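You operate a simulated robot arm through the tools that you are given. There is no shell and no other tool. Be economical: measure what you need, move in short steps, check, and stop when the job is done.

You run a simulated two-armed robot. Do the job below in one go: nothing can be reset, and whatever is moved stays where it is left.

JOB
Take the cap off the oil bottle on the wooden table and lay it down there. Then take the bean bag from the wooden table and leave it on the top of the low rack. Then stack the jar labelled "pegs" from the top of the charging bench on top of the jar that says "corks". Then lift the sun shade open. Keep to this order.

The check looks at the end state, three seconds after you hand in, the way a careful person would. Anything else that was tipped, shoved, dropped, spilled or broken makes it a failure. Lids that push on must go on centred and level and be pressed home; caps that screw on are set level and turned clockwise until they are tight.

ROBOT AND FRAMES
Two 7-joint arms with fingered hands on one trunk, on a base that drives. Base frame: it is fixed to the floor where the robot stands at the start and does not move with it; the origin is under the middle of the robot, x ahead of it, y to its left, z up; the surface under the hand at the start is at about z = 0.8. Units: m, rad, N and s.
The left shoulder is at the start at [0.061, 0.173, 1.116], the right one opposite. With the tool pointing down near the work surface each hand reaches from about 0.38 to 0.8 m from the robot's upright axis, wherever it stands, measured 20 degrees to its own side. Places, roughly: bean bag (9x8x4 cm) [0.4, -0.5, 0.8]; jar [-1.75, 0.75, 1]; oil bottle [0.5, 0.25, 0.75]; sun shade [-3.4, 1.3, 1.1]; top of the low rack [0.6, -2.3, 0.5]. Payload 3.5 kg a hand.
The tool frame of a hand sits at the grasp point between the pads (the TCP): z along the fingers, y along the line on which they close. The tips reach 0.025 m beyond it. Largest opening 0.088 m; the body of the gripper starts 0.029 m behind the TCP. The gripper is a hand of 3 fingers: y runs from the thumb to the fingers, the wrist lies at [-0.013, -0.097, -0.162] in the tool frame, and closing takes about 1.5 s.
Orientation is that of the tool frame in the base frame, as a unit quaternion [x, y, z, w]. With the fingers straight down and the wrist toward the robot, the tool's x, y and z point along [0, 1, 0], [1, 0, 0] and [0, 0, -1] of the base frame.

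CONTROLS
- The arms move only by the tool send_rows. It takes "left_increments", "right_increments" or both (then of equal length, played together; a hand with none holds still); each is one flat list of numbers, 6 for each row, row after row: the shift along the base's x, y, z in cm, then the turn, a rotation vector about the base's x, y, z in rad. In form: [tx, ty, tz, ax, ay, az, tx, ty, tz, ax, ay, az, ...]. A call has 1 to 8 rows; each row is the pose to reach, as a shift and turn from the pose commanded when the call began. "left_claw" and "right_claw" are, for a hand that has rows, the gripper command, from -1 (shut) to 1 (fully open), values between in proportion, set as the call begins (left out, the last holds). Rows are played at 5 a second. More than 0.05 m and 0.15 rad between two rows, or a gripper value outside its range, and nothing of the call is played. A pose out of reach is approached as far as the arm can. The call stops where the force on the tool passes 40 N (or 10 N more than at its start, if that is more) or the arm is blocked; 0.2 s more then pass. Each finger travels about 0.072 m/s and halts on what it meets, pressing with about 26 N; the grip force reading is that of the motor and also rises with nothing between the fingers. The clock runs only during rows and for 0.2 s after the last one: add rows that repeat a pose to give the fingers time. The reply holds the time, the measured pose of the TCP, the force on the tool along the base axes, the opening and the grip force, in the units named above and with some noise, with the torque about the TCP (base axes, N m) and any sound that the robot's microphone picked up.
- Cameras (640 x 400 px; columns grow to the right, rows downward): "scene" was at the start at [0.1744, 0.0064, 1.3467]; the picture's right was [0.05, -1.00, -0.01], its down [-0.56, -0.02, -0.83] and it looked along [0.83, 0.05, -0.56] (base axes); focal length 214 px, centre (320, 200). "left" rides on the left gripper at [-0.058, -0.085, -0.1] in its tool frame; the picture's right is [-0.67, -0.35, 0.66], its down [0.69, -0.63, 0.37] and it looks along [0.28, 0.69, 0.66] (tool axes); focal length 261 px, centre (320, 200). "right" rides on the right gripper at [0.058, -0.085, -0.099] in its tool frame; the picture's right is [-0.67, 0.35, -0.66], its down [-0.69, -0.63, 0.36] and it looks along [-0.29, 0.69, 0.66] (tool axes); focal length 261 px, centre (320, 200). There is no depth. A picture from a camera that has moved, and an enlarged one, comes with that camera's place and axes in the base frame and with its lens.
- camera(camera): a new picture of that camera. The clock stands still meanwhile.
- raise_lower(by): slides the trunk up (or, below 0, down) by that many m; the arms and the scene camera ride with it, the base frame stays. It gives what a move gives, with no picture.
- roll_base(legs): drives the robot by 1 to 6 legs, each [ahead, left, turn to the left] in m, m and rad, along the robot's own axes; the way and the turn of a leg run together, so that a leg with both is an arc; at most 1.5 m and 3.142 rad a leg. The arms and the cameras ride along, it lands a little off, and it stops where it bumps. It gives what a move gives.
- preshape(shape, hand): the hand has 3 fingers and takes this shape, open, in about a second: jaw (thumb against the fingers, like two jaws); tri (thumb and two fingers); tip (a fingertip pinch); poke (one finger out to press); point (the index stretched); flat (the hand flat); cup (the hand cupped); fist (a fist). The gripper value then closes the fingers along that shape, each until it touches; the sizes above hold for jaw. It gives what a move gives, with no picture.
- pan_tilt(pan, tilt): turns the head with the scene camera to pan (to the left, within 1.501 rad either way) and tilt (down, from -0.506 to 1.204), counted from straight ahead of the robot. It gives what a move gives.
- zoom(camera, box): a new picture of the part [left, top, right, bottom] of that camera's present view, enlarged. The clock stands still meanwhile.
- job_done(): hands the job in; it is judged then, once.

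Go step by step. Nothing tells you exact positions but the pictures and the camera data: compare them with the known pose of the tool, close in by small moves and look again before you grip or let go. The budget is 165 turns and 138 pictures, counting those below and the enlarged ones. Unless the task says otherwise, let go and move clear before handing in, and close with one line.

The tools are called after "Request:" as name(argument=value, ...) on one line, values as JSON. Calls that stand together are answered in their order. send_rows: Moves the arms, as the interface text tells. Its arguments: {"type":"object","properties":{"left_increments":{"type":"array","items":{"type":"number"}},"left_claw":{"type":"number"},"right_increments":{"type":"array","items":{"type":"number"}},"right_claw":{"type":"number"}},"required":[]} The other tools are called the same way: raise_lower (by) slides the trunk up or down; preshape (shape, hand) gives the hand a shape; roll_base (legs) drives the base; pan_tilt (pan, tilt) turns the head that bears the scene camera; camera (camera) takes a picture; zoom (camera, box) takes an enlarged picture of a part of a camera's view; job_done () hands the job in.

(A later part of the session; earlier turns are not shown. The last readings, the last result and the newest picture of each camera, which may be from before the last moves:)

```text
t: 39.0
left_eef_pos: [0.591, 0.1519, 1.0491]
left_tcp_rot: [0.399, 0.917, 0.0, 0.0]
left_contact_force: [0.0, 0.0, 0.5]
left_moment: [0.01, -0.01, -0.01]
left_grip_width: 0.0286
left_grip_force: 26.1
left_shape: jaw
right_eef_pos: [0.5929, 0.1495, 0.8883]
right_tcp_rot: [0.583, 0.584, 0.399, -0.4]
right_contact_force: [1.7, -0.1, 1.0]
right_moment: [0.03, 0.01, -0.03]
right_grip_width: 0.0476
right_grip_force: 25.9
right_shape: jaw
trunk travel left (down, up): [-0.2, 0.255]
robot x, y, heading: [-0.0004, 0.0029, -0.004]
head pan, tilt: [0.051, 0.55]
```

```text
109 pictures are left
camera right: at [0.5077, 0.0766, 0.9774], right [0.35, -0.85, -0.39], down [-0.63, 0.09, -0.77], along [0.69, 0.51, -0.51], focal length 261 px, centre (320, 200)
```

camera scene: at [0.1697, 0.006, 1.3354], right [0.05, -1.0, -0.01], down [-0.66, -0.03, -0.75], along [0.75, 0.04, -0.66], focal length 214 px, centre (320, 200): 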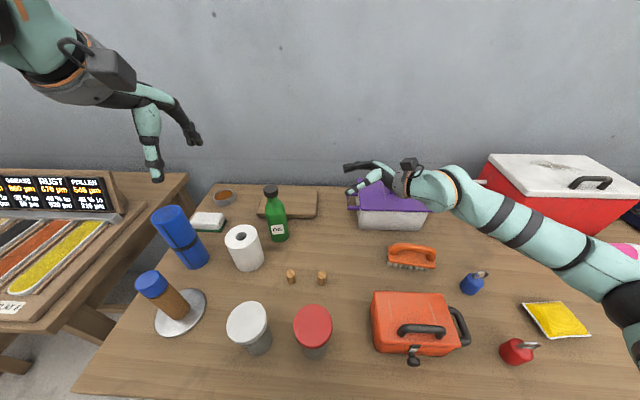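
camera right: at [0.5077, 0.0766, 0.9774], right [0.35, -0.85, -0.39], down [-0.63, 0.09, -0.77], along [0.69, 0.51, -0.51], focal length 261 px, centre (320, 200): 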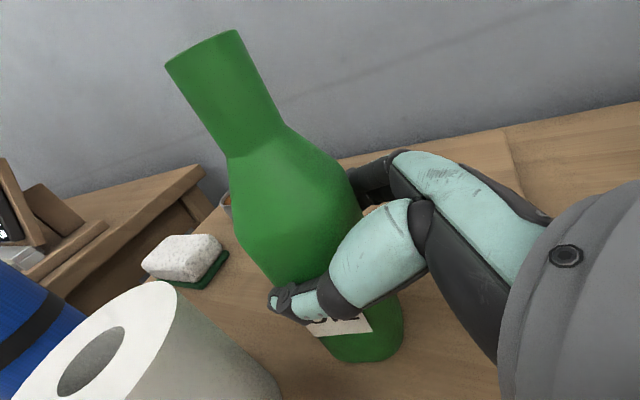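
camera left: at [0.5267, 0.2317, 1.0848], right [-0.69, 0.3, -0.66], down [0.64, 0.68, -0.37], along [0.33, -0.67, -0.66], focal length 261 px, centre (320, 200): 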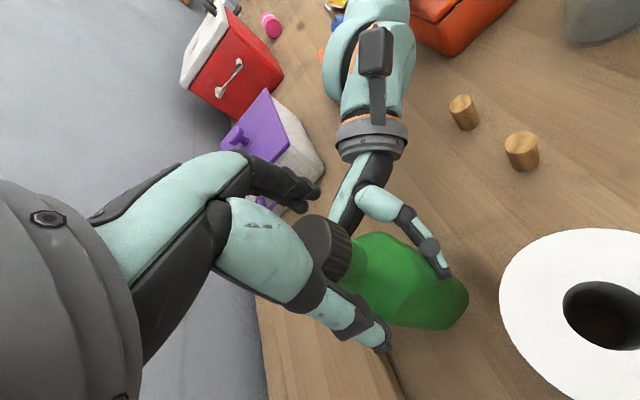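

The cap is off. I'll release the bottle with the right hand and back straight out.

Request:
send_rows(right_increments=[0, 0, 0, 0, 0, 0, 0, 0, 0, 0, 0, 0, 0, 0, 0, 0, 0, 0, 0, 0, 0, 0, 0, 0, 0, 0, 0, 0, 0, 0], right_claw=1)

Request:
send_rows(right_increments=[0, -2, 0, 0, 0, 0, 0, -4.5, 0.5, 0, 0, 0, 0, -7, 1.5, 0, 0, 0, 0, -10, 3, 0, 0, 0, 0, -13, 6, 0, 0, 0, 0, -17, 8, 0, 0, 0, 0, -21, 10, 0, 0, 0])

Request:
camera(camera="scene")

Request:
camera(camera="left")

```text
t: 40.1
left_eef_pos: [0.5917, 0.1519, 1.0501]
left_tcp_rot: [0.399, 0.917, 0.0, -0.001]
left_contact_force: [0.4, -0.7, 0.4]
left_moment: [-0.02, 0.01, -0.01]
left_grip_width: 0.0283
left_grip_force: 26.2
left_shape: jaw
right_eef_pos: [0.5932, 0.1486, 0.8883]
right_tcp_rot: [0.583, 0.584, 0.399, -0.399]
right_contact_force: [0.3, 0.1, 0.2]
right_moment: [0.01, 0.0, 0.02]
right_grip_width: 0.0874
right_grip_force: 0.0
right_shape: jaw
trunk travel left (down, up): [-0.2, 0.255]
robot x, y, heading: [-0.0016, 0.0008, -0.004]
head pan, tilt: [0.051, 0.55]
```

```text
t: 41.8
left_eef_pos: [0.5893, 0.1504, 1.0501]
left_tcp_rot: [0.398, 0.917, 0.001, 0.001]
left_contact_force: [-0.2, 0.2, -0.3]
left_moment: [-0.01, -0.01, -0.02]
left_grip_width: 0.0285
left_grip_force: 25.9
left_shape: jaw
right_eef_pos: [0.5958, -0.0645, 0.9875]
right_tcp_rot: [0.582, 0.584, 0.399, -0.401]
right_contact_force: [0.2, 0.2, 0.2]
right_moment: [0.02, 0.01, 0.01]
right_grip_width: 0.0875
right_grip_force: 0.1
right_shape: jaw
trunk travel left (down, up): [-0.2, 0.255]
robot x, y, heading: [-0.0005, 0.0008, -0.002]
head pan, tilt: [0.051, 0.55]
```

```text
108 pictures are left
camera scene: at [0.1693, 0.0052, 1.3356], right [0.05, -1.0, -0.01], down [-0.66, -0.03, -0.75], along [0.75, 0.04, -0.66], focal length 214 px, centre (320, 200)
```

scene: 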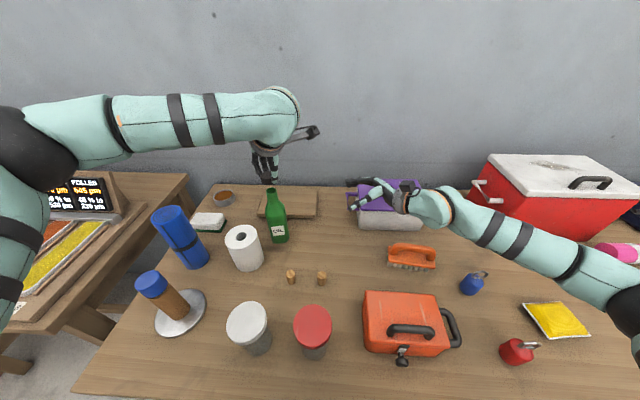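

```text
107 pictures are left
camera left: at [0.5678, 0.0497, 1.1492], right [0.2, -0.73, -0.66], down [-0.93, 0.07, -0.37], along [0.31, 0.68, -0.66], focal length 261 px, centre (320, 200)
```

left: 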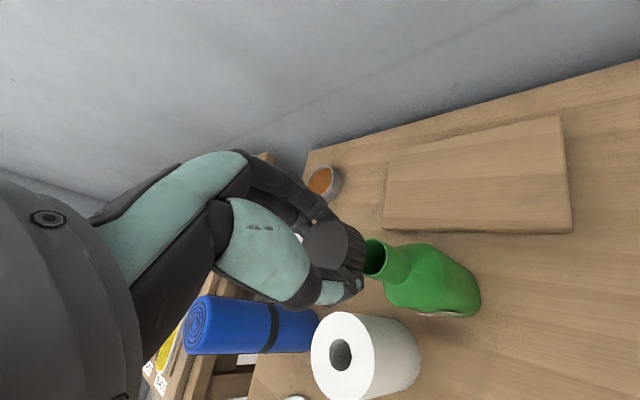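

The bottle stands upright with its cap off. The orange case seems to have shifted slightly while my right forearm passed over it. I'll draw the right arm up and clear, then compare with the first picture from the same head pose.

Request:
send_rows(right_increments=[0, -1, 4, -0.1, 0, 0, -1, -2, 8, -0.2, 0, 0, -2, -3.5, 12, -0.3, 0, 0, -4, -5, 15, -0.45, 0, 0, -6, -7, 17, -0.6, 0, 0, -8, -9, 19, -0.75, 0, 0, -10, -10.5, 19, -0.9, 0, 0, -12, -12, 19, -1.05, 0, 0])

Request:
send_rows(left_increments=[0, 0, 3, 0, 0, 0, 0, -3, 4, 0, 0, -0.15, 0, -6, 4, 0, 0, -0.3, 0, -9, 4, 0, 0, -0.45, 0, -11, 2, 0, 0, -0.6, -0.5, -12, -2, 0, 0, -0.7, -1, -12, -6, 0, 0, -0.75, -1, -12, -10, 0, 0, -0.75])

Request:
pan_tilt(pan=0.0, tilt=0.9)

Request:
camera(camera="scene")

Request:
camera(camera="left")

```text
t: 43.5
left_eef_pos: [0.5907, 0.1524, 1.0494]
left_tcp_rot: [0.399, 0.917, 0.0, 0.001]
left_contact_force: [0.4, 0.1, -0.3]
left_moment: [0.0, -0.01, 0.02]
left_grip_width: 0.0285
left_grip_force: 26.1
left_shape: jaw
right_eef_pos: [0.4745, -0.1813, 1.1781]
right_tcp_rot: [0.706, 0.705, 0.053, -0.054]
right_contact_force: [-0.6, 0.1, 0.6]
right_moment: [0.0, 0.01, 0.03]
right_grip_width: 0.0879
right_grip_force: 0.1
right_shape: jaw
trunk travel left (down, up): [-0.2, 0.255]
robot x, y, heading: [0.001, 0.0009, 0.003]
head pan, tilt: [0.051, 0.55]
```

```text
t: 45.4
left_eef_pos: [0.5817, 0.0317, 0.9495]
left_tcp_rot: [0.708, 0.707, 0.0, 0.001]
left_contact_force: [-0.3, -0.3, -0.2]
left_moment: [0.0, -0.02, 0.0]
left_grip_width: 0.0285
left_grip_force: 26.3
left_shape: jaw
right_eef_pos: [0.4749, -0.1814, 1.1769]
right_tcp_rot: [0.705, 0.705, 0.052, -0.054]
right_contact_force: [-0.5, -0.9, 0.2]
right_moment: [-0.02, 0.03, 0.02]
right_grip_width: 0.0876
right_grip_force: 0.0
right_shape: jaw
trunk travel left (down, up): [-0.2, 0.255]
robot x, y, heading: [-0.0002, 0.0014, -0.005]
head pan, tilt: [0.051, 0.55]
```

```text
t: 46.2
left_eef_pos: [0.5807, 0.0318, 0.9495]
left_tcp_rot: [0.707, 0.708, 0.0, 0.0]
left_contact_force: [0.4, -0.4, 0.3]
left_moment: [0.02, 0.0, 0.0]
left_grip_width: 0.0283
left_grip_force: 25.4
left_shape: jaw
right_eef_pos: [0.4743, -0.1811, 1.1767]
right_tcp_rot: [0.705, 0.705, 0.054, -0.053]
right_contact_force: [0.1, 0.3, 0.9]
right_moment: [0.01, -0.03, 0.02]
right_grip_width: 0.0875
right_grip_force: 0.1
right_shape: jaw
trunk travel left (down, up): [-0.2, 0.255]
robot x, y, heading: [-0.0, 0.0006, -0.008]
head pan, tilt: [0.0, 0.901]
```

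```text
106 pictures are left
camera scene: at [0.1509, 0.0014, 1.3091], right [0.0, -1.0, 0.0], down [-0.88, 0.0, -0.48], along [0.48, 0.0, -0.88], focal length 214 px, centre (320, 200)
```

scene: 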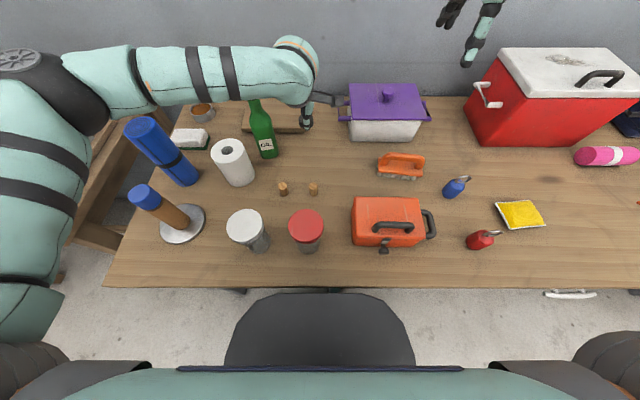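

```text
105 pictures are left
camera left: at [0.4956, -0.0273, 1.0492], right [-0.35, -0.67, -0.66], down [-0.63, 0.68, -0.37], along [0.69, 0.29, -0.66], focal length 261 px, centre (320, 200)
```

left: 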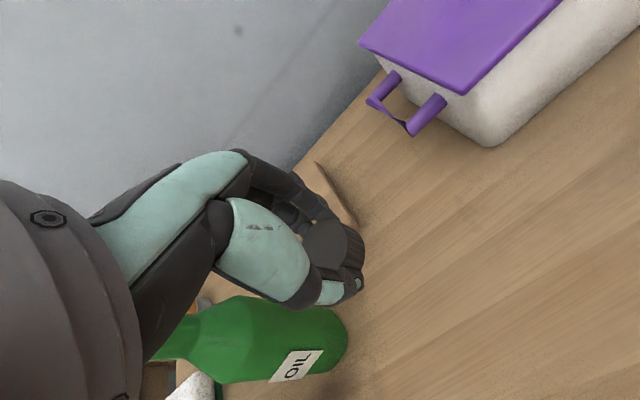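

The orange case did slide about 2 cm to the left; I'll set it back after laying down the cap. Now I'll lower the cap to the clear spot.

Request:
send_rows(left_increments=[0, 0, -3, 0, 0, 0, 0, 0, -6, 0, 0, 0, 0, 0, -9, 0, 0, 0, 0, 0, -10.5, 0, 0, 0, 0, 0, -11.2, 0, 0, 0])

Request:
camera(camera="left")

Request:
zoom(camera="scene", box=[220, 80, 380, 180])

```text
t: 47.4
left_eef_pos: [0.5806, 0.0336, 0.8372]
left_tcp_rot: [0.707, 0.707, 0.001, 0.001]
left_contact_force: [0.5, 0.6, -0.1]
left_moment: [0.0, 0.02, -0.04]
left_grip_width: 0.0282
left_grip_force: 26.3
left_shape: jaw
right_eef_pos: [0.4743, -0.1826, 1.1766]
right_tcp_rot: [0.705, 0.705, 0.053, -0.053]
right_contact_force: [1.1, 0.1, -0.9]
right_moment: [0.03, 0.01, -0.02]
right_grip_width: 0.0878
right_grip_force: 0.0
right_shape: jaw
trunk travel left (down, up): [-0.2, 0.255]
robot x, y, heading: [0.0031, 0.0011, -0.001]
head pan, tilt: [0.0, 0.901]
```

```text
104 pictures are left
camera left: at [0.4957, -0.0273, 0.9368], right [-0.35, -0.67, -0.65], down [-0.63, 0.68, -0.37], along [0.69, 0.29, -0.66], focal length 261 px, centre (320, 200)
```

left: 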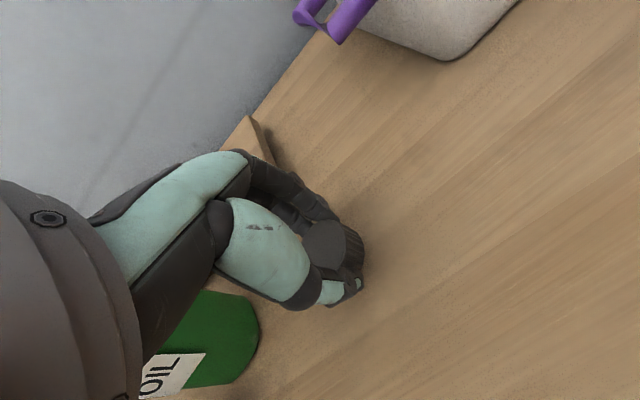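

```text
4.00 times, centred on (300, 130) of scene
camera zoom: at [0.1509, 0.0014, 1.309], right [0.0, -1.0, 0.0], down [-0.88, 0.0, -0.48], along [0.48, 0.0, -0.88], focal length 858 px, centre (400, 480)
```

zoom: 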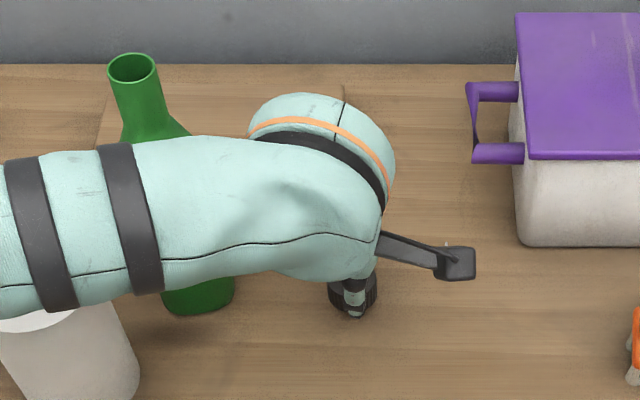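

The cap is a couple of centimetres above the table; I'll lower it in small steps until it touches.

Request:
send_rows(left_increments=[0, 0, -0.3, 0, 0, 0, 0, 0, -0.6, 0, 0, 0, 0, 0, -0.9, 0, 0, 0, 0, 0, -1.1, 0, 0, 0])

```text
t: 48.4
left_eef_pos: [0.5798, 0.0331, 0.8262]
left_tcp_rot: [0.707, 0.708, 0.0, 0.0]
left_contact_force: [0.2, 0.3, 0.6]
left_moment: [0.0, -0.03, 0.02]
left_grip_width: 0.0284
left_grip_force: 26.3
left_shape: jaw
right_eef_pos: [0.4747, -0.1818, 1.178]
right_tcp_rot: [0.706, 0.704, 0.053, -0.053]
right_contact_force: [0.1, -0.4, -0.3]
right_moment: [0.03, -0.01, 0.03]
right_grip_width: 0.0878
right_grip_force: 0.1
right_shape: jaw
trunk travel left (down, up): [-0.2, 0.255]
robot x, y, heading: [0.0013, -0.0008, -0.001]
head pan, tilt: [0.0, 0.901]
```

Request:
send_rows(left_increments=[0, 0, -0.2, 0, 0, 0, 0, 0, -0.4, 0, 0, 0, 0, 0, -0.6, 0, 0, 0])

Request:
zoom(camera="left", box=[240, 180, 400, 320])

```text
t: 49.2
left_eef_pos: [0.5791, 0.032, 0.8248]
left_tcp_rot: [0.707, 0.708, 0.002, 0.003]
left_contact_force: [2.1, 1.0, 35.1]
left_moment: [-0.01, 0.32, -0.02]
left_grip_width: 0.0295
left_grip_force: 26.2
left_shape: jaw
right_eef_pos: [0.4703, -0.1812, 1.1792]
right_tcp_rot: [0.705, 0.705, 0.054, -0.053]
right_contact_force: [-0.2, 0.0, 0.3]
right_moment: [0.02, 0.0, 0.0]
right_grip_width: 0.0876
right_grip_force: 0.1
right_shape: jaw
trunk travel left (down, up): [-0.2, 0.255]
robot x, y, heading: [-0.0012, -0.0007, -0.006]
head pan, tilt: [0.0, 0.901]
```

```text
2.86 times, centred on (320, 250) of left
camera zoom: at [0.4934, -0.0273, 0.9244], right [-0.34, -0.67, -0.66], down [-0.63, 0.68, -0.37], along [0.7, 0.28, -0.66], focal length 745 px, centre (320, 57)
```

zoom: 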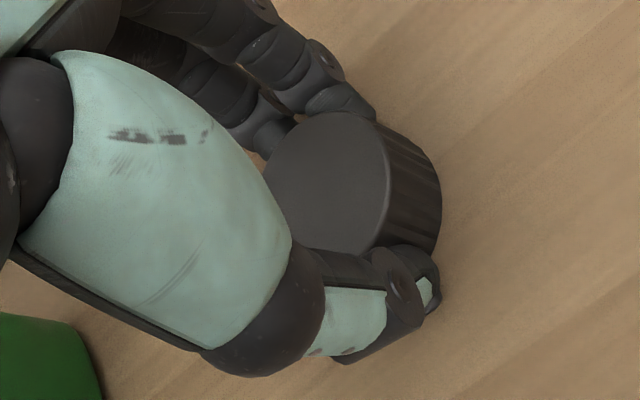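

The cap is on the table. I'll ease off 3 mm, open and rise.

Request:
send_rows(left_increments=[0, 0, 0.4, 0, 0, 0, 0, 0, 0.4, 0, 0, 0])

Request:
send_rows(left_increments=[0, 0, 0, 0, 0, 0, 0, 0, 0, 0, 0, 0, 0, 0, 0, 0, 0, 0, 0, 0, 0, 0, 0, 0, 0, 0, 0, 0, 0, 0], left_claw=1)

Request:
send_rows(left_increments=[0, 0, 2, 0, 0, 0, 0, 0, 5, 0, 0, 0, 0, 0, 9, 0, 0, 0, -2, 2, 13, 0, 0, 0, -6, 6, 17, 0, 0, 0, -10, 11, 22, 0, 0, 0, -14, 15, 27, 0, 0, 0, -14, 19, 32, 0, 0, 0])

Request:
camera(camera="scene")

```text
t: 49.8
left_eef_pos: [0.5784, 0.0311, 0.8256]
left_tcp_rot: [0.707, 0.708, 0.001, 0.0]
left_contact_force: [4.1, -1.2, 24.4]
left_moment: [-0.1, -0.19, -0.02]
left_grip_width: 0.0297
left_grip_force: 26.3
left_shape: jaw
right_eef_pos: [0.4738, -0.1808, 1.1777]
right_tcp_rot: [0.705, 0.705, 0.054, -0.054]
right_contact_force: [0.1, -0.2, 0.7]
right_moment: [0.03, 0.0, 0.01]
right_grip_width: 0.0877
right_grip_force: 0.0
right_shape: jaw
trunk travel left (down, up): [-0.2, 0.255]
robot x, y, heading: [0.0027, 0.0024, -0.002]
head pan, tilt: [0.0, 0.901]
```

```text
t: 51.0
left_eef_pos: [0.58, 0.0331, 0.8245]
left_tcp_rot: [0.706, 0.708, 0.001, 0.001]
left_contact_force: [-4.0, -1.2, 11.9]
left_moment: [0.12, -0.44, 0.01]
left_grip_width: 0.0848
left_grip_force: 0.1
left_shape: jaw
right_eef_pos: [0.4728, -0.1811, 1.1779]
right_tcp_rot: [0.705, 0.705, 0.054, -0.052]
right_contact_force: [-0.6, -0.4, -0.4]
right_moment: [-0.03, 0.0, 0.0]
right_grip_width: 0.0876
right_grip_force: 0.0
right_shape: jaw
trunk travel left (down, up): [-0.2, 0.255]
robot x, y, heading: [0.0054, -0.0002, 0.001]
head pan, tilt: [0.0, 0.901]
```

```text
refused: row 5 steps farther than a row can; nothing moved
```

```text
101 pictures are left
camera scene: at [0.1484, 0.0013, 1.3093], right [0.0, -1.0, 0.0], down [-0.88, 0.0, -0.48], along [0.48, 0.0, -0.88], focal length 214 px, centre (320, 200)
```

scene: 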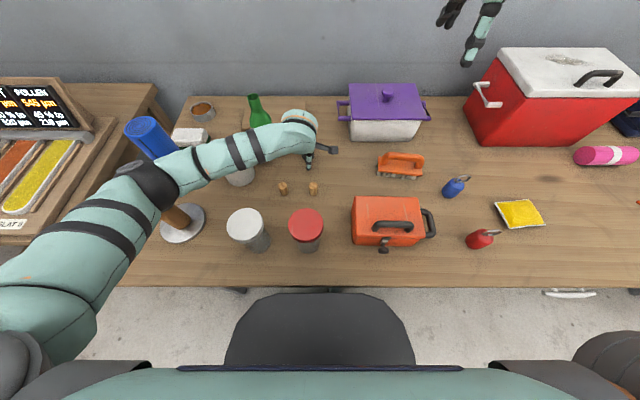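

The left hand is open around the cap. I'll lift it straight up in smaller steps and then draw it back.

Request:
send_rows(left_increments=[0, 0, 1, 0, 0, 0, 0, 0, 4, 0, 0, 0, 0, 0, 8, 0, 0, 0, 0, 0, 12, 0, 0, 0, -1, 2, 16, 0, 0, 0, -2, 4, 20, 0, 0, 0, -4, 6, 24, 0, 0, 0, -6, 8.5, 27, 0, 0, 0])

Request:
camera(camera="scene")

Request:
zoom(camera="scene", box=[280, 140, 480, 265])

```text
t: 52.8
left_eef_pos: [0.5182, 0.1184, 1.0966]
left_tcp_rot: [0.706, 0.708, -0.001, 0.0]
left_contact_force: [0.0, 0.1, -0.4]
left_moment: [0.02, 0.0, 0.0]
left_grip_width: 0.0878
left_grip_force: 0.0
left_shape: jaw
right_eef_pos: [0.4732, -0.1811, 1.1782]
right_tcp_rot: [0.705, 0.705, 0.053, -0.053]
right_contact_force: [0.0, 0.0, 0.6]
right_moment: [-0.04, -0.03, 0.01]
right_grip_width: 0.0876
right_grip_force: 0.2
right_shape: jaw
trunk travel left (down, up): [-0.2, 0.255]
robot x, y, heading: [-0.0007, -0.0013, 0.001]
head pan, tilt: [0.0, 0.901]
```

```text
100 pictures are left
camera scene: at [0.1492, 0.0023, 1.3093], right [0.0, -1.0, 0.0], down [-0.88, 0.0, -0.48], along [0.48, 0.0, -0.88], focal length 214 px, centre (320, 200)
```

scene: 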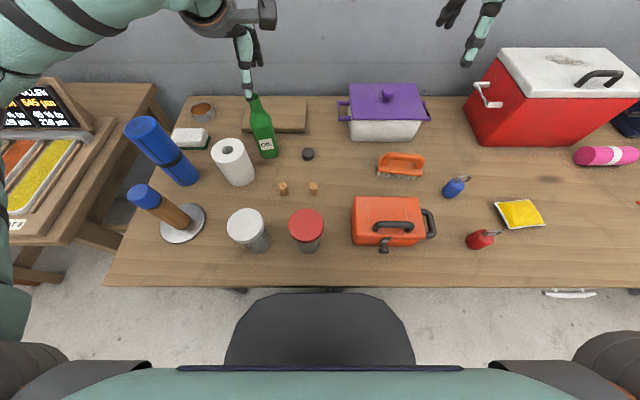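

```text
3.20 times, centred on (380, 202) of scene
camera zoom: at [0.1492, 0.0023, 1.3093], right [0.0, -1.0, 0.0], down [-0.88, 0.0, -0.48], along [0.48, 0.0, -0.88], focal length 686 px, centre (128, 192)
```

zoom: 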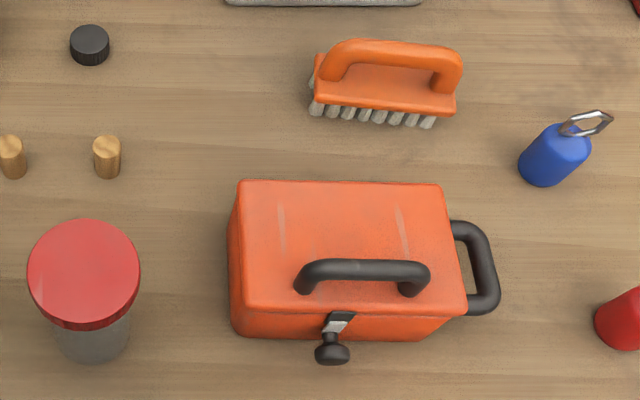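

The cap lies flat on the table and the bottle stands. The case is about 1.6 cm left of where it began. I'll back the base up 12 cm to get reach and nudge it back with the closed right fingers on its left face.

Request:
roll_base(legs=[[-0.12, 0, 0]])

Request:
send_rows(right_increments=[0, 2, 0, -0.1, 0, 0, -2, 4, 0, -0.15, 0, 0, -2, 6, 0, -0.15, 0, 0, -2, 8, 0, -0.15, 0, 0, -2, 10, 0, -0.15, 0, 0, -2, 12, -2, -0.15, 0, 0, -2, 13, -6, -0.15, 0, 0, -2, 13.5, -10, -0.15, 0, 0], right_claw=-1)

Request:
camera(camera="scene")

Request:
camera(camera="right")

```text
t: 54.0
left_eef_pos: [0.4011, 0.1175, 1.095]
left_tcp_rot: [0.707, 0.707, -0.001, 0.0]
left_contact_force: [-0.4, -0.2, 0.3]
left_moment: [-0.01, 0.01, 0.01]
left_grip_width: 0.0879
left_grip_force: 0.1
left_shape: jaw
right_eef_pos: [0.3563, -0.1817, 1.1768]
right_tcp_rot: [0.705, 0.705, 0.053, -0.055]
right_contact_force: [-0.3, -0.3, -0.3]
right_moment: [0.02, 0.02, 0.0]
right_grip_width: 0.0878
right_grip_force: 0.1
right_shape: jaw
trunk travel left (down, up): [-0.2, 0.255]
robot x, y, heading: [-0.1216, -0.0014, 0.001]
head pan, tilt: [0.0, 0.901]
```

```text
t: 55.8
left_eef_pos: [0.4016, 0.117, 1.0939]
left_tcp_rot: [0.707, 0.707, -0.001, 0.001]
left_contact_force: [0.9, -0.7, 0.5]
left_moment: [0.0, 0.06, 0.0]
left_grip_width: 0.0878
left_grip_force: 0.0
left_shape: jaw
right_eef_pos: [0.3358, -0.0449, 1.076]
right_tcp_rot: [0.707, 0.707, -0.001, -0.002]
right_contact_force: [0.2, -0.6, 0.4]
right_moment: [-0.03, 0.01, -0.01]
right_grip_width: 0.0001
right_grip_force: 25.9
right_shape: jaw
trunk travel left (down, up): [-0.2, 0.255]
robot x, y, heading: [-0.1204, -0.0006, -0.004]
head pan, tilt: [0.0, 0.901]
```

```text
98 pictures are left
camera scene: at [0.0318, 0.0017, 1.3089], right [0.0, -1.0, 0.0], down [-0.88, 0.0, -0.48], along [0.48, 0.0, -0.88], focal length 214 px, centre (320, 200)
```

scene: 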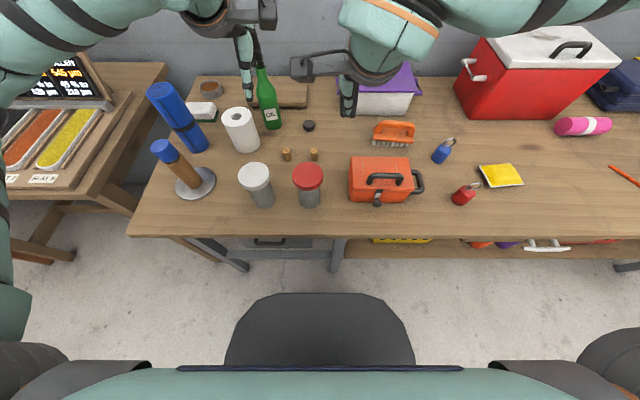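

```text
97 pictures are left
camera right: at [0.2495, 0.0121, 1.1757], right [0.35, -0.67, 0.65], down [-0.63, -0.68, -0.37], along [0.69, -0.28, -0.66], focal length 261 px, centre (320, 200)
```

right: 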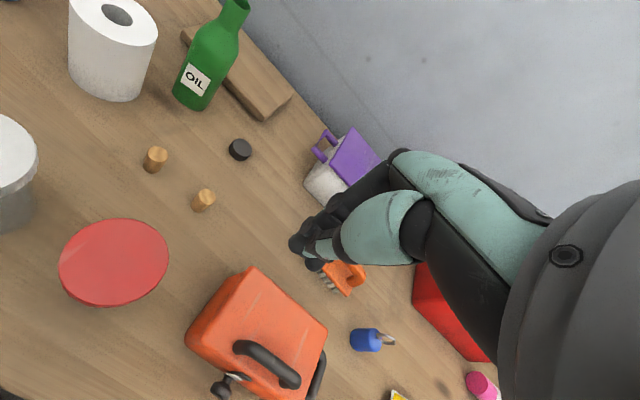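

The gap between the red jar and the case is about 6 cm. I'll lower the closed fingers into it, near the back of the jar.

Request:
send_rows(right_increments=[1.5, 0.6, -3, 0, 0, 0, 2.9, 1.2, -6.5, 0, 0, 0, 2.9, 1.2, -10, 0, 0, 0, 2.9, 1.2, -13.5, 0, 0, 0])

Request:
camera(camera="right")

Request:
zoom(camera="scene", box=[260, 120, 480, 257])

```text
t: 56.8
left_eef_pos: [0.3993, 0.1178, 1.0947]
left_tcp_rot: [0.707, 0.707, -0.002, 0.0]
left_contact_force: [0.2, 0.1, -0.3]
left_moment: [-0.02, 0.0, -0.01]
left_grip_width: 0.0878
left_grip_force: 0.1
left_shape: jaw
right_eef_pos: [0.3632, -0.0337, 0.9403]
right_tcp_rot: [0.707, 0.707, 0.001, -0.002]
right_contact_force: [-0.7, -0.2, 1.1]
right_moment: [0.02, 0.01, 0.04]
right_grip_width: 0.0
right_grip_force: 26.0
right_shape: jaw
trunk travel left (down, up): [-0.2, 0.255]
robot x, y, heading: [-0.1196, -0.0011, 0.0]
head pan, tilt: [0.0, 0.901]
```

```text
96 pictures are left
camera right: at [0.2785, 0.0235, 1.0405], right [0.35, -0.67, 0.65], down [-0.63, -0.69, -0.37], along [0.69, -0.28, -0.66], focal length 261 px, centre (320, 200)
```

right: 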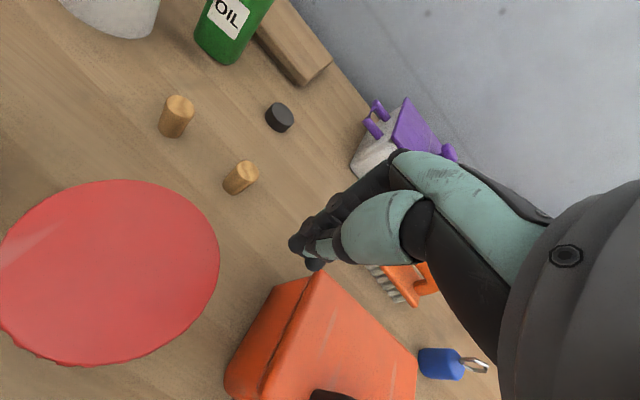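

```text
2.91 times, centred on (370, 188) of scene
camera zoom: at [0.0321, 0.0017, 1.3089], right [0.0, -1.0, 0.0], down [-0.88, 0.0, -0.48], along [0.48, 0.0, -0.88], focal length 624 px, centre (174, 234)
```

zoom: 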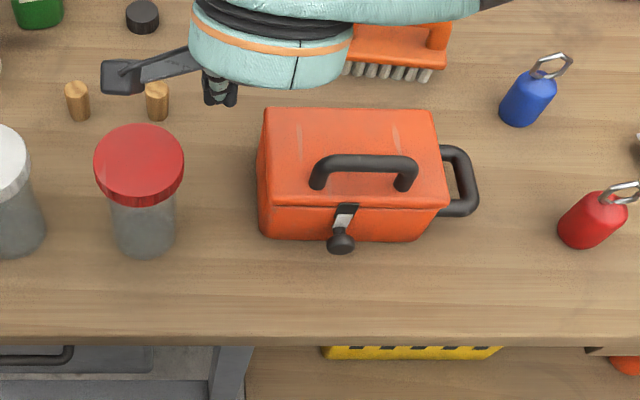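

The red jar's lid is at about z 0.935, so the right hand's camera would sit too close above it. I'll use the left hand instead, because its camera hangs on the case's side.

Request:
send_rows(right_increments=[0, 0, 4, 0, 0, 0, 0, 0, 8, 0, 0, 0, 0, 0, 12, 0, 0, 0, 0, -4, 15, 0, 0, 0, 2, -8, 17, 0, 0, 0, 4, -12, 19, 0, 0, 0, 5, -16, 21, 0, 0, 0, 5, -20, 23, 0, 0, 0])

Request:
send_rows(left_increments=[0, -3, 0, 0, 0, 0, -1, -6, 0, 0, 0, 0, -2, -9, -1, 0, 0, 0, -3, -12, -2, 0, 0, 0, -4, -15, -4, 0, 0, 0, -4.8, -15.8, -8, 0, 0, 0, -4.8, -15.8, -12, 0, 0, 0, -4.8, -15.8, -15, 0, 0, 0], left_claw=-1)

Request:
camera(camera="left")

Request:
zoom(camera="scene", box=[260, 120, 480, 257])

```text
t: 58.6
left_eef_pos: [0.399, 0.116, 1.0956]
left_tcp_rot: [0.707, 0.707, 0.0, 0.0]
left_contact_force: [-0.6, -0.2, 0.0]
left_moment: [0.04, -0.03, 0.0]
left_grip_width: 0.0879
left_grip_force: 0.1
left_shape: jaw
right_eef_pos: [0.4114, -0.2356, 1.172]
right_tcp_rot: [0.707, 0.707, -0.001, -0.002]
right_contact_force: [-0.9, 0.2, 0.3]
right_moment: [0.02, -0.02, 0.01]
right_grip_width: 0.0001
right_grip_force: 25.9
right_shape: jaw
trunk travel left (down, up): [-0.2, 0.255]
robot x, y, heading: [-0.1197, 0.0054, -0.003]
head pan, tilt: [0.0, 0.901]
```

```text
t: 60.4
left_eef_pos: [0.3519, -0.0405, 0.9443]
left_tcp_rot: [0.707, 0.707, 0.0, 0.001]
left_contact_force: [-0.3, 0.3, 0.0]
left_moment: [0.01, 0.06, 0.01]
left_grip_width: 0.0001
left_grip_force: 26.1
left_shape: jaw
right_eef_pos: [0.4122, -0.2331, 1.1702]
right_tcp_rot: [0.707, 0.707, -0.001, -0.001]
right_contact_force: [0.1, 0.0, 0.3]
right_moment: [0.02, 0.0, -0.01]
right_grip_width: 0.0
right_grip_force: 26.0
right_shape: jaw
trunk travel left (down, up): [-0.2, 0.255]
robot x, y, heading: [-0.119, -0.0006, -0.003]
head pan, tilt: [0.0, 0.901]
```

```text
94 pictures are left
camera left: at [0.2677, -0.1008, 1.0448], right [-0.35, -0.67, -0.65], down [-0.63, 0.68, -0.37], along [0.69, 0.29, -0.66], focal length 261 px, centre (320, 200)
```

left: 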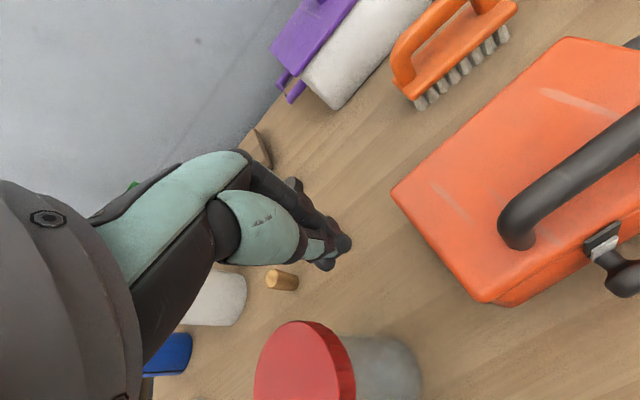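

```text
2.91 times, centred on (370, 188) of scene
camera zoom: at [0.0317, 0.0013, 1.3089], right [0.0, -1.0, 0.0], down [-0.88, 0.0, -0.48], along [0.48, 0.0, -0.88], focal length 624 px, centre (174, 234)
```

zoom: 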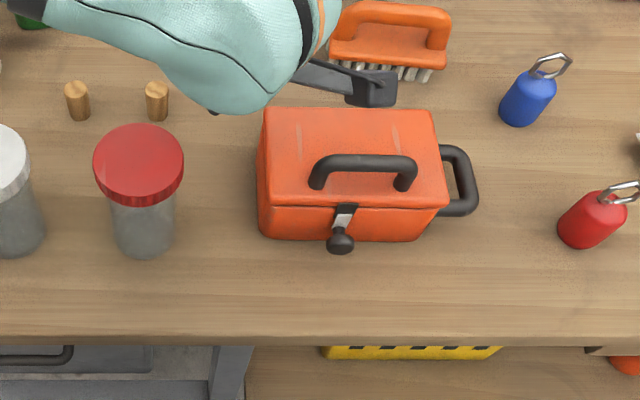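

Clearance looks fine on this side. I'll lower the left fingers beside the case.

Request:
send_rows(left_increments=[0, 0.2, -3, 0, 0, 0, 0, 0.2, -5, 0, 0, 0, 0, 0.2, -7.2, 0, 0, 0])

Request:
camera(camera="left")

Request:
zoom(camera="scene", box=[260, 120, 480, 257])

```text
t: 61.2
left_eef_pos: [0.3527, -0.0404, 0.8722]
left_tcp_rot: [0.706, 0.708, -0.001, 0.0]
left_contact_force: [-0.1, -0.8, -0.6]
left_moment: [-0.01, -0.01, 0.03]
left_grip_width: 0.0
left_grip_force: 25.5
left_shape: jaw
right_eef_pos: [0.4137, -0.2341, 1.1707]
right_tcp_rot: [0.707, 0.707, 0.0, 0.0]
right_contact_force: [0.1, -0.1, 0.4]
right_moment: [0.01, -0.01, 0.0]
right_grip_width: 0.0
right_grip_force: 26.0
right_shape: jaw
trunk travel left (down, up): [-0.2, 0.255]
robot x, y, heading: [-0.1202, 0.0041, 0.0]
head pan, tilt: [0.0, 0.901]
```

```text
92 pictures are left
camera left: at [0.2675, -0.0989, 0.9726], right [-0.35, -0.67, -0.65], down [-0.63, 0.68, -0.37], along [0.69, 0.29, -0.66], focal length 261 px, centre (320, 200)
```

left: 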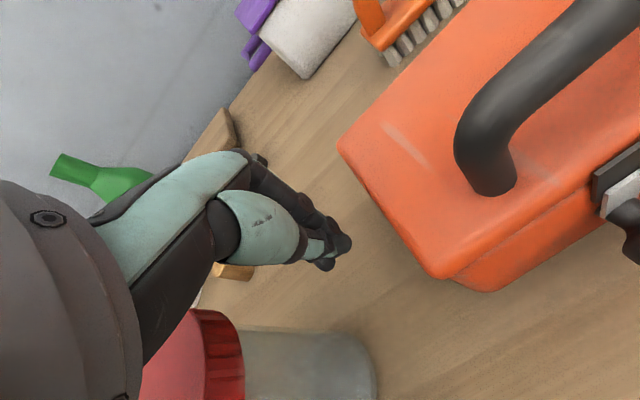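

```text
2.91 times, centred on (370, 188) of scene
camera zoom: at [0.0315, 0.0016, 1.309], right [0.0, -1.0, 0.0], down [-0.88, 0.0, -0.48], along [0.48, 0.0, -0.88], focal length 624 px, centre (174, 234)
```

zoom: 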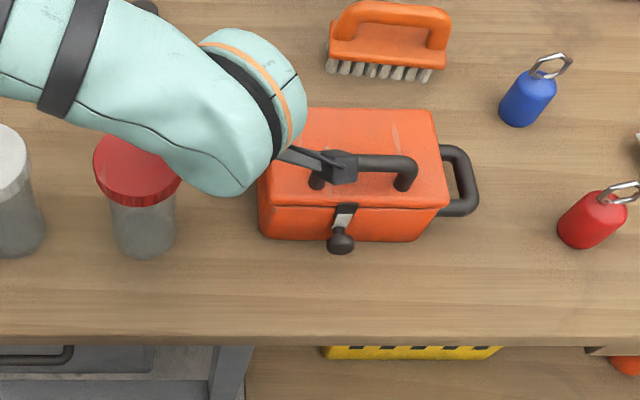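

Both sides are clear. I'll push right in small steps and watch the force.

Request:
send_rows(left_increments=[0, -0.5, 0, 0, 0, 0, 0, -1, 0, 0, 0, 0, 0, -1.5, 0, 0, 0, 0, 0, -2, 0, 0, 0, 0])

Request:
zoom(camera="scene", box=[260, 120, 480, 257])

```text
t: 62.2
left_eef_pos: [0.3513, -0.0597, 0.8738]
left_tcp_rot: [0.706, 0.708, 0.0, 0.0]
left_contact_force: [-0.2, 0.1, -0.2]
left_moment: [-0.01, 0.0, 0.02]
left_grip_width: 0.0
left_grip_force: 26.2
left_shape: jaw
right_eef_pos: [0.4129, -0.2342, 1.1709]
right_tcp_rot: [0.707, 0.708, 0.0, -0.001]
right_contact_force: [-0.4, -0.7, 0.2]
right_moment: [-0.01, -0.06, -0.01]
right_grip_width: 0.0001
right_grip_force: 26.2
right_shape: jaw
trunk travel left (down, up): [-0.2, 0.255]
robot x, y, heading: [-0.1205, -0.0002, 0.002]
head pan, tilt: [0.0, 0.901]
```

```text
2.91 times, centred on (370, 188) of scene
camera zoom: at [0.0313, 0.0013, 1.309], right [0.0, -1.0, 0.0], down [-0.88, 0.0, -0.48], along [0.48, 0.0, -0.88], focal length 624 px, centre (174, 234)
```

zoom: 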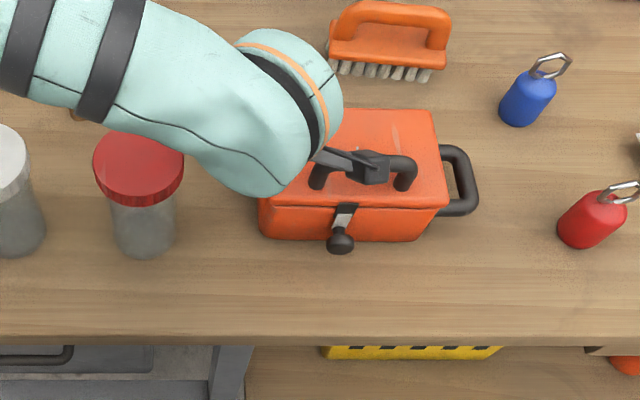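

Request:
send_rows(left_increments=[0, -0.4, 0, 0, 0, 0, 0, -0.8, 0, 0, 0, 0, 0, -1.2, 0, 0, 0, 0, 0, -1.6, 0, 0, 0, 0])

Request:
zoom(camera="scene", box=[260, 120, 480, 257])

```text
t: 63.2
left_eef_pos: [0.3521, -0.0747, 0.8724]
left_tcp_rot: [0.707, 0.707, 0.0, 0.0]
left_contact_force: [-0.2, 0.6, 0.3]
left_moment: [0.0, 0.01, 0.0]
left_grip_width: 0.0
left_grip_force: 25.9
left_shape: jaw
right_eef_pos: [0.4123, -0.2353, 1.1701]
right_tcp_rot: [0.707, 0.707, 0.0, -0.001]
right_contact_force: [-0.1, -0.7, 0.0]
right_moment: [-0.01, 0.0, -0.03]
right_grip_width: 0.0002
right_grip_force: 26.0
right_shape: jaw
trunk travel left (down, up): [-0.2, 0.255]
robot x, y, heading: [-0.1193, 0.0039, -0.003]
head pan, tilt: [0.0, 0.901]
```

```text
2.91 times, centred on (370, 188) of scene
camera zoom: at [0.0313, 0.0014, 1.309], right [0.0, -1.0, 0.0], down [-0.88, 0.0, -0.48], along [0.48, 0.0, -0.88], focal length 624 px, centre (174, 234)
```

zoom: 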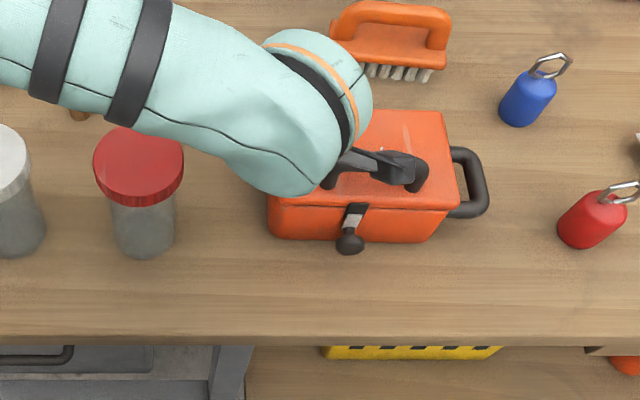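

The case moved about half-way, about 9 mm. It needs roughly 7 mm more.

Request:
send_rows(left_increments=[0, -0.35, 0, 0, 0, 0, 0, -0.7, 0, 0, 0, 0])

Request:
send_rows(left_increments=[0, 1, 0, 0, 0, 0, 0, 2.5, 0, 0, 0, 0, 0, 2.5, 4, 0, 0, 0, 0, 2.5, 8, 0, 0, 0, 0, 4, 12, 0, 0, 0, 0, 8, 15, 0, 0, 0, 0, 12, 18, 0, 0, 0, 0, 16, 20, 0, 0, 0])

Request:
zoom(camera="scene", box=[260, 120, 480, 257])

```text
t: 63.8
left_eef_pos: [0.3521, -0.0825, 0.8728]
left_tcp_rot: [0.706, 0.708, 0.0, 0.0]
left_contact_force: [1.3, 1.2, -2.0]
left_moment: [0.01, 0.01, 0.0]
left_grip_width: 0.0
left_grip_force: 26.1
left_shape: jaw
right_eef_pos: [0.4132, -0.2339, 1.1702]
right_tcp_rot: [0.707, 0.707, 0.0, -0.002]
right_contact_force: [-0.6, 0.1, 0.6]
right_moment: [-0.01, 0.01, 0.02]
right_grip_width: 0.0
right_grip_force: 25.7
right_shape: jaw
trunk travel left (down, up): [-0.2, 0.255]
robot x, y, heading: [-0.1186, -0.0001, 0.001]
head pan, tilt: [0.0, 0.901]
```

```text
t: 65.6
left_eef_pos: [0.352, 0.0793, 1.0725]
left_tcp_rot: [0.706, 0.708, -0.001, 0.0]
left_contact_force: [0.7, 0.6, 0.5]
left_moment: [0.0, -0.02, 0.02]
left_grip_width: 0.0002
left_grip_force: 25.9
left_shape: jaw
right_eef_pos: [0.4121, -0.2327, 1.1721]
right_tcp_rot: [0.707, 0.707, 0.001, 0.0]
right_contact_force: [-0.2, 0.5, 0.2]
right_moment: [-0.03, 0.03, 0.0]
right_grip_width: 0.0
right_grip_force: 26.3
right_shape: jaw
trunk travel left (down, up): [-0.2, 0.255]
robot x, y, heading: [-0.1214, -0.0032, 0.0]
head pan, tilt: [0.0, 0.901]
```

```text
2.91 times, centred on (370, 188) of scene
camera zoom: at [0.0306, 0.003, 1.3091], right [0.0, -1.0, 0.0], down [-0.88, 0.0, -0.48], along [0.48, 0.0, -0.88], focal length 624 px, centre (174, 234)
```

zoom: 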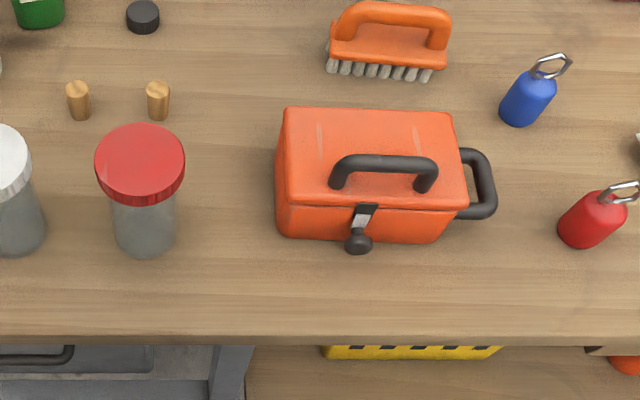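

The case is back where it was, within a few millimetres. Next is the bean bag, around (0.385, -0.52): I'll bring the right hand above it, open, and look.

Request:
send_rows(right_increments=[0, -4, 0, 0, 0, 0, 0, -8, 0, 0, 0, 0, -0.5, -12, 0, 0, 0, 0, -1, -16, 0, 0, 0, 0, -1.5, -20, 0, 0, 0, 0, -2, -24, -2, 0, 0, 0, -2.5, -27, -5, 0, 0, 0, -2.8, -28.4, -9, 0, 0, 0], right_claw=1)

Request:
camera(camera="right")

Request:
pan_tilt(pan=-0.7, tilt=0.75)

Request:
camera(camera="scene")

```text
t: 67.4
left_eef_pos: [0.353, 0.078, 1.0719]
left_tcp_rot: [0.706, 0.708, -0.001, 0.001]
left_contact_force: [0.0, 0.5, 0.6]
left_moment: [0.0, 0.02, -0.03]
left_grip_width: 0.0
left_grip_force: 26.4
left_shape: jaw
right_eef_pos: [0.4063, -0.3802, 1.1557]
right_tcp_rot: [0.704, 0.71, -0.004, 0.001]
right_contact_force: [0.9, 0.0, -1.0]
right_moment: [0.03, 0.02, 0.02]
right_grip_width: 0.0878
right_grip_force: 0.0
right_shape: jaw
right hand out of reach, approached as far as the arm can: row 4, 5, 6, 7, 8
trunk travel left (down, up): [-0.2, 0.255]
robot x, y, heading: [-0.1184, -0.0, -0.005]
head pan, tilt: [0.0, 0.901]
```

```text
87 pictures are left
camera right: at [0.3201, -0.3229, 1.2554], right [0.36, -0.66, 0.66], down [-0.62, -0.69, -0.36], along [0.7, -0.28, -0.66], focal length 261 px, centre (320, 200)
```

right: 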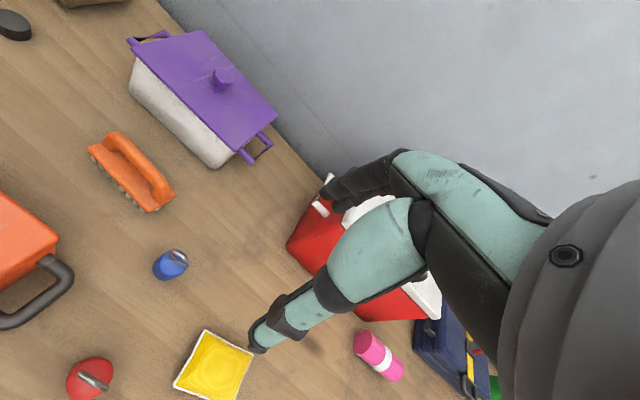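

```text
t: 68.5
left_eef_pos: [0.3533, 0.0763, 1.0715]
left_tcp_rot: [0.707, 0.708, 0.0, 0.0]
left_contact_force: [0.5, 0.3, -0.3]
left_moment: [0.0, -0.02, -0.01]
left_grip_width: 0.0
left_grip_force: 26.0
left_shape: jaw
right_eef_pos: [0.4056, -0.3804, 1.1562]
right_tcp_rot: [0.703, 0.711, -0.004, 0.002]
right_contact_force: [0.0, -0.8, -0.8]
right_moment: [0.0, 0.02, -0.01]
right_grip_width: 0.0879
right_grip_force: 0.1
right_shape: jaw
trunk travel left (down, up): [-0.2, 0.255]
robot x, y, heading: [-0.1205, -0.0024, -0.001]
head pan, tilt: [-0.7, 0.75]
```

```text
86 pictures are left
camera scene: at [0.0215, -0.0518, 1.3228], right [-0.63, -0.77, 0.11], down [-0.64, 0.44, -0.63], along [0.43, -0.47, -0.77], focal length 214 px, centre (320, 200)
```

scene: 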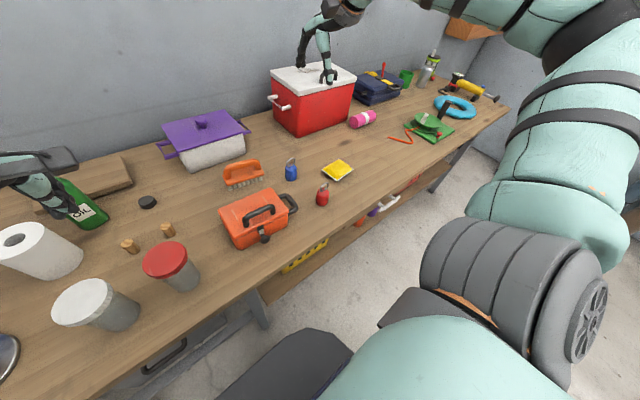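

That reach is awkward from here, so I'll slide the base about 0.33 m to the right to put the bag in front of the right arm.

Request:
roll_base(legs=[[0, -0.33, 0]])

Request:
send_rows(right_increments=[0, 4, -1, 0, 0, 0, 0, 8, -2, 0, 0, 0, -0.5, 12, -4, 0, 0, 0, -1, 15, -7, 0, 0, 0, -1.5, 18, -10, 0, 0, 0, -2, 19, -13, 0, 0, 0, -2, 19, -15, 0, 0, 0])

Request:
camera(camera="right")

```text
t: 70.7
left_eef_pos: [0.3534, -0.2525, 1.0722]
left_tcp_rot: [0.706, 0.709, -0.001, 0.001]
left_contact_force: [0.8, 0.3, 0.1]
left_moment: [-0.01, 0.01, -0.02]
left_grip_width: 0.0
left_grip_force: 26.3
left_shape: jaw
right_eef_pos: [0.407, -0.7101, 1.1565]
right_tcp_rot: [0.704, 0.711, -0.003, 0.0]
right_contact_force: [-0.8, 0.5, 0.1]
right_moment: [0.02, 0.02, 0.01]
right_grip_width: 0.0873
right_grip_force: 0.0
right_shape: jaw
trunk travel left (down, up): [-0.2, 0.255]
robot x, y, heading: [-0.1186, -0.3283, -0.0]
head pan, tilt: [-0.7, 0.75]
```

```text
t: 72.3
left_eef_pos: [0.3526, -0.2532, 1.072]
left_tcp_rot: [0.705, 0.709, 0.001, 0.0]
left_contact_force: [-0.3, -0.2, 0.4]
left_moment: [-0.01, -0.02, -0.04]
left_grip_width: 0.0001
left_grip_force: 25.7
left_shape: jaw
right_eef_pos: [0.3871, -0.5202, 1.0059]
right_tcp_rot: [0.703, 0.711, -0.004, 0.002]
right_contact_force: [0.0, -0.5, 0.4]
right_moment: [-0.01, -0.02, -0.01]
right_grip_width: 0.0879
right_grip_force: 0.1
right_shape: jaw
trunk travel left (down, up): [-0.2, 0.255]
robot x, y, heading: [-0.1206, -0.3293, 0.009]
head pan, tilt: [-0.7, 0.75]
```

```text
85 pictures are left
camera right: at [0.3006, -0.4627, 1.1044], right [0.36, -0.66, 0.66], down [-0.62, -0.69, -0.36], along [0.69, -0.28, -0.66], focal length 261 px, centre (320, 200)
```

right: 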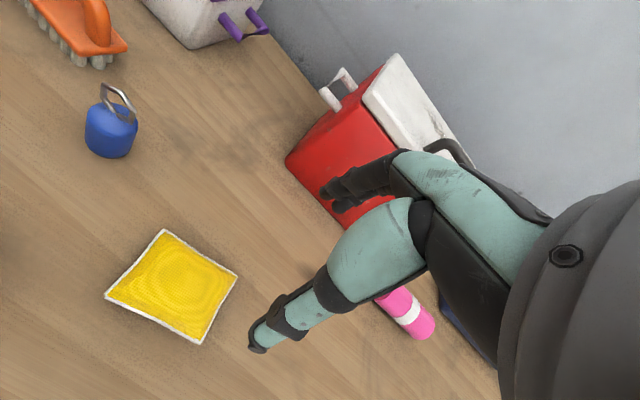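

Both cameras agree that the bag's centre is at about (0.376, -0.501) with its seam near z 0.82, turned by about 0.1 rad. I'll align and come down part way.

Request:
send_rows(right_increments=[-0.5, 1, -3, 0, 0, 0.05, -1.1, 1.9, -6, 0, 0, 0.1, -1.1, 1.9, -9, 0, 0, 0.1, -1.1, 1.9, -11.5, 0, 0, 0.1])

Request:
camera(camera="right")

Request:
zoom(camera="scene", box=[140, 60, 380, 210])

```text
t: 73.3
left_eef_pos: [0.3532, -0.2521, 1.0725]
left_tcp_rot: [0.705, 0.709, 0.0, 0.0]
left_contact_force: [-0.4, 0.0, 0.6]
left_moment: [-0.01, 0.01, -0.03]
left_grip_width: 0.0
left_grip_force: 26.1
left_shape: jaw
right_eef_pos: [0.3764, -0.5005, 0.8913]
right_tcp_rot: [0.667, 0.745, -0.004, 0.002]
right_contact_force: [0.3, 0.0, -0.4]
right_moment: [0.02, 0.02, 0.02]
right_grip_width: 0.0877
right_grip_force: 0.1
right_shape: jaw
trunk travel left (down, up): [-0.2, 0.255]
robot x, y, heading: [-0.1169, -0.3311, 0.003]
head pan, tilt: [-0.7, 0.75]
```

```text
84 pictures are left
camera right: at [0.2849, -0.4518, 0.9898], right [0.42, -0.62, 0.66], down [-0.55, -0.75, -0.36], along [0.72, -0.21, -0.66], focal length 261 px, centre (320, 200)
```

right: 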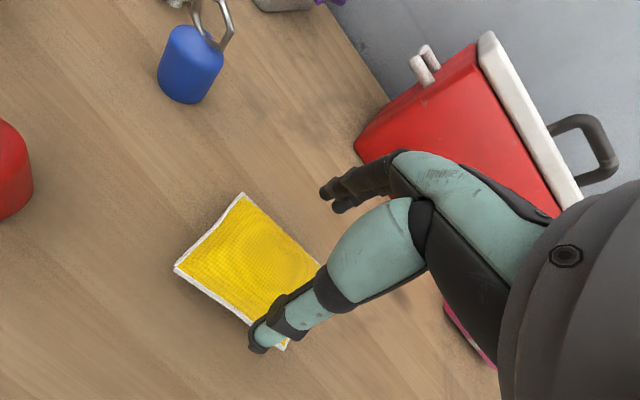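

```text
2.67 times, centred on (260, 135) of scene
camera zoom: at [0.0224, -0.382, 1.3227], right [-0.63, -0.77, 0.11], down [-0.64, 0.44, -0.63], along [0.44, -0.47, -0.77], focal length 572 px, centre (480, 373)
```

zoom: 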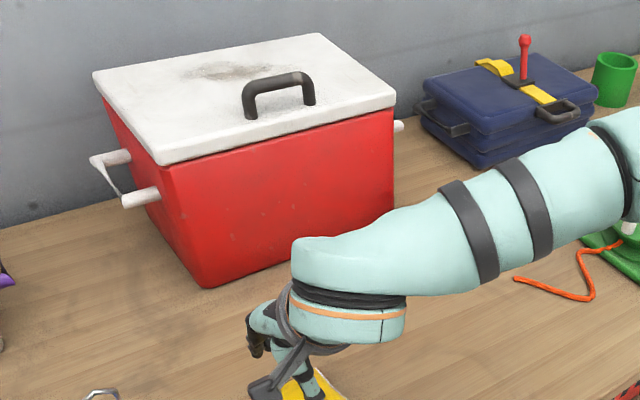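

The bag is centred under the hand. I'll descend around it.

Request:
send_rows(right_increments=[0, -0.1, -2, 0, 0, 0, 0, -0.1, -4, 0, 0, 0, 0, -0.1, -5.2, 0, 0, 0, 0, -0.1, -6, 0, 0, 0])

Request:
camera(camera="right")

```text
t: 74.3
left_eef_pos: [0.3538, -0.2515, 1.073]
left_tcp_rot: [0.705, 0.709, 0.0, 0.001]
left_contact_force: [-0.3, -0.1, -0.8]
left_moment: [0.01, -0.02, -0.05]
left_grip_width: 0.0
left_grip_force: 26.2
left_shape: jaw
right_eef_pos: [0.3761, -0.5023, 0.8308]
right_tcp_rot: [0.667, 0.745, -0.004, 0.003]
right_contact_force: [1.8, 1.0, 3.4]
right_moment: [0.02, -0.11, -0.04]
right_grip_width: 0.0877
right_grip_force: 0.0
right_shape: jaw
trunk travel left (down, up): [-0.2, 0.255]
robot x, y, heading: [-0.1196, -0.331, 0.004]
head pan, tilt: [-0.7, 0.75]
```

```text
82 pictures are left
camera right: at [0.2848, -0.4526, 0.9301], right [0.42, -0.62, 0.66], down [-0.55, -0.75, -0.36], along [0.72, -0.21, -0.66], focal length 261 px, centre (320, 200)
```

right: 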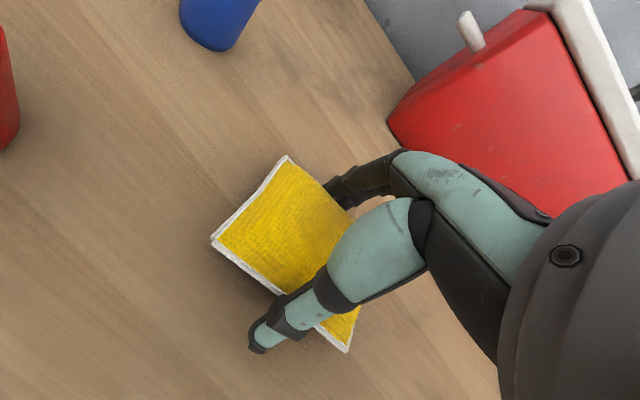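

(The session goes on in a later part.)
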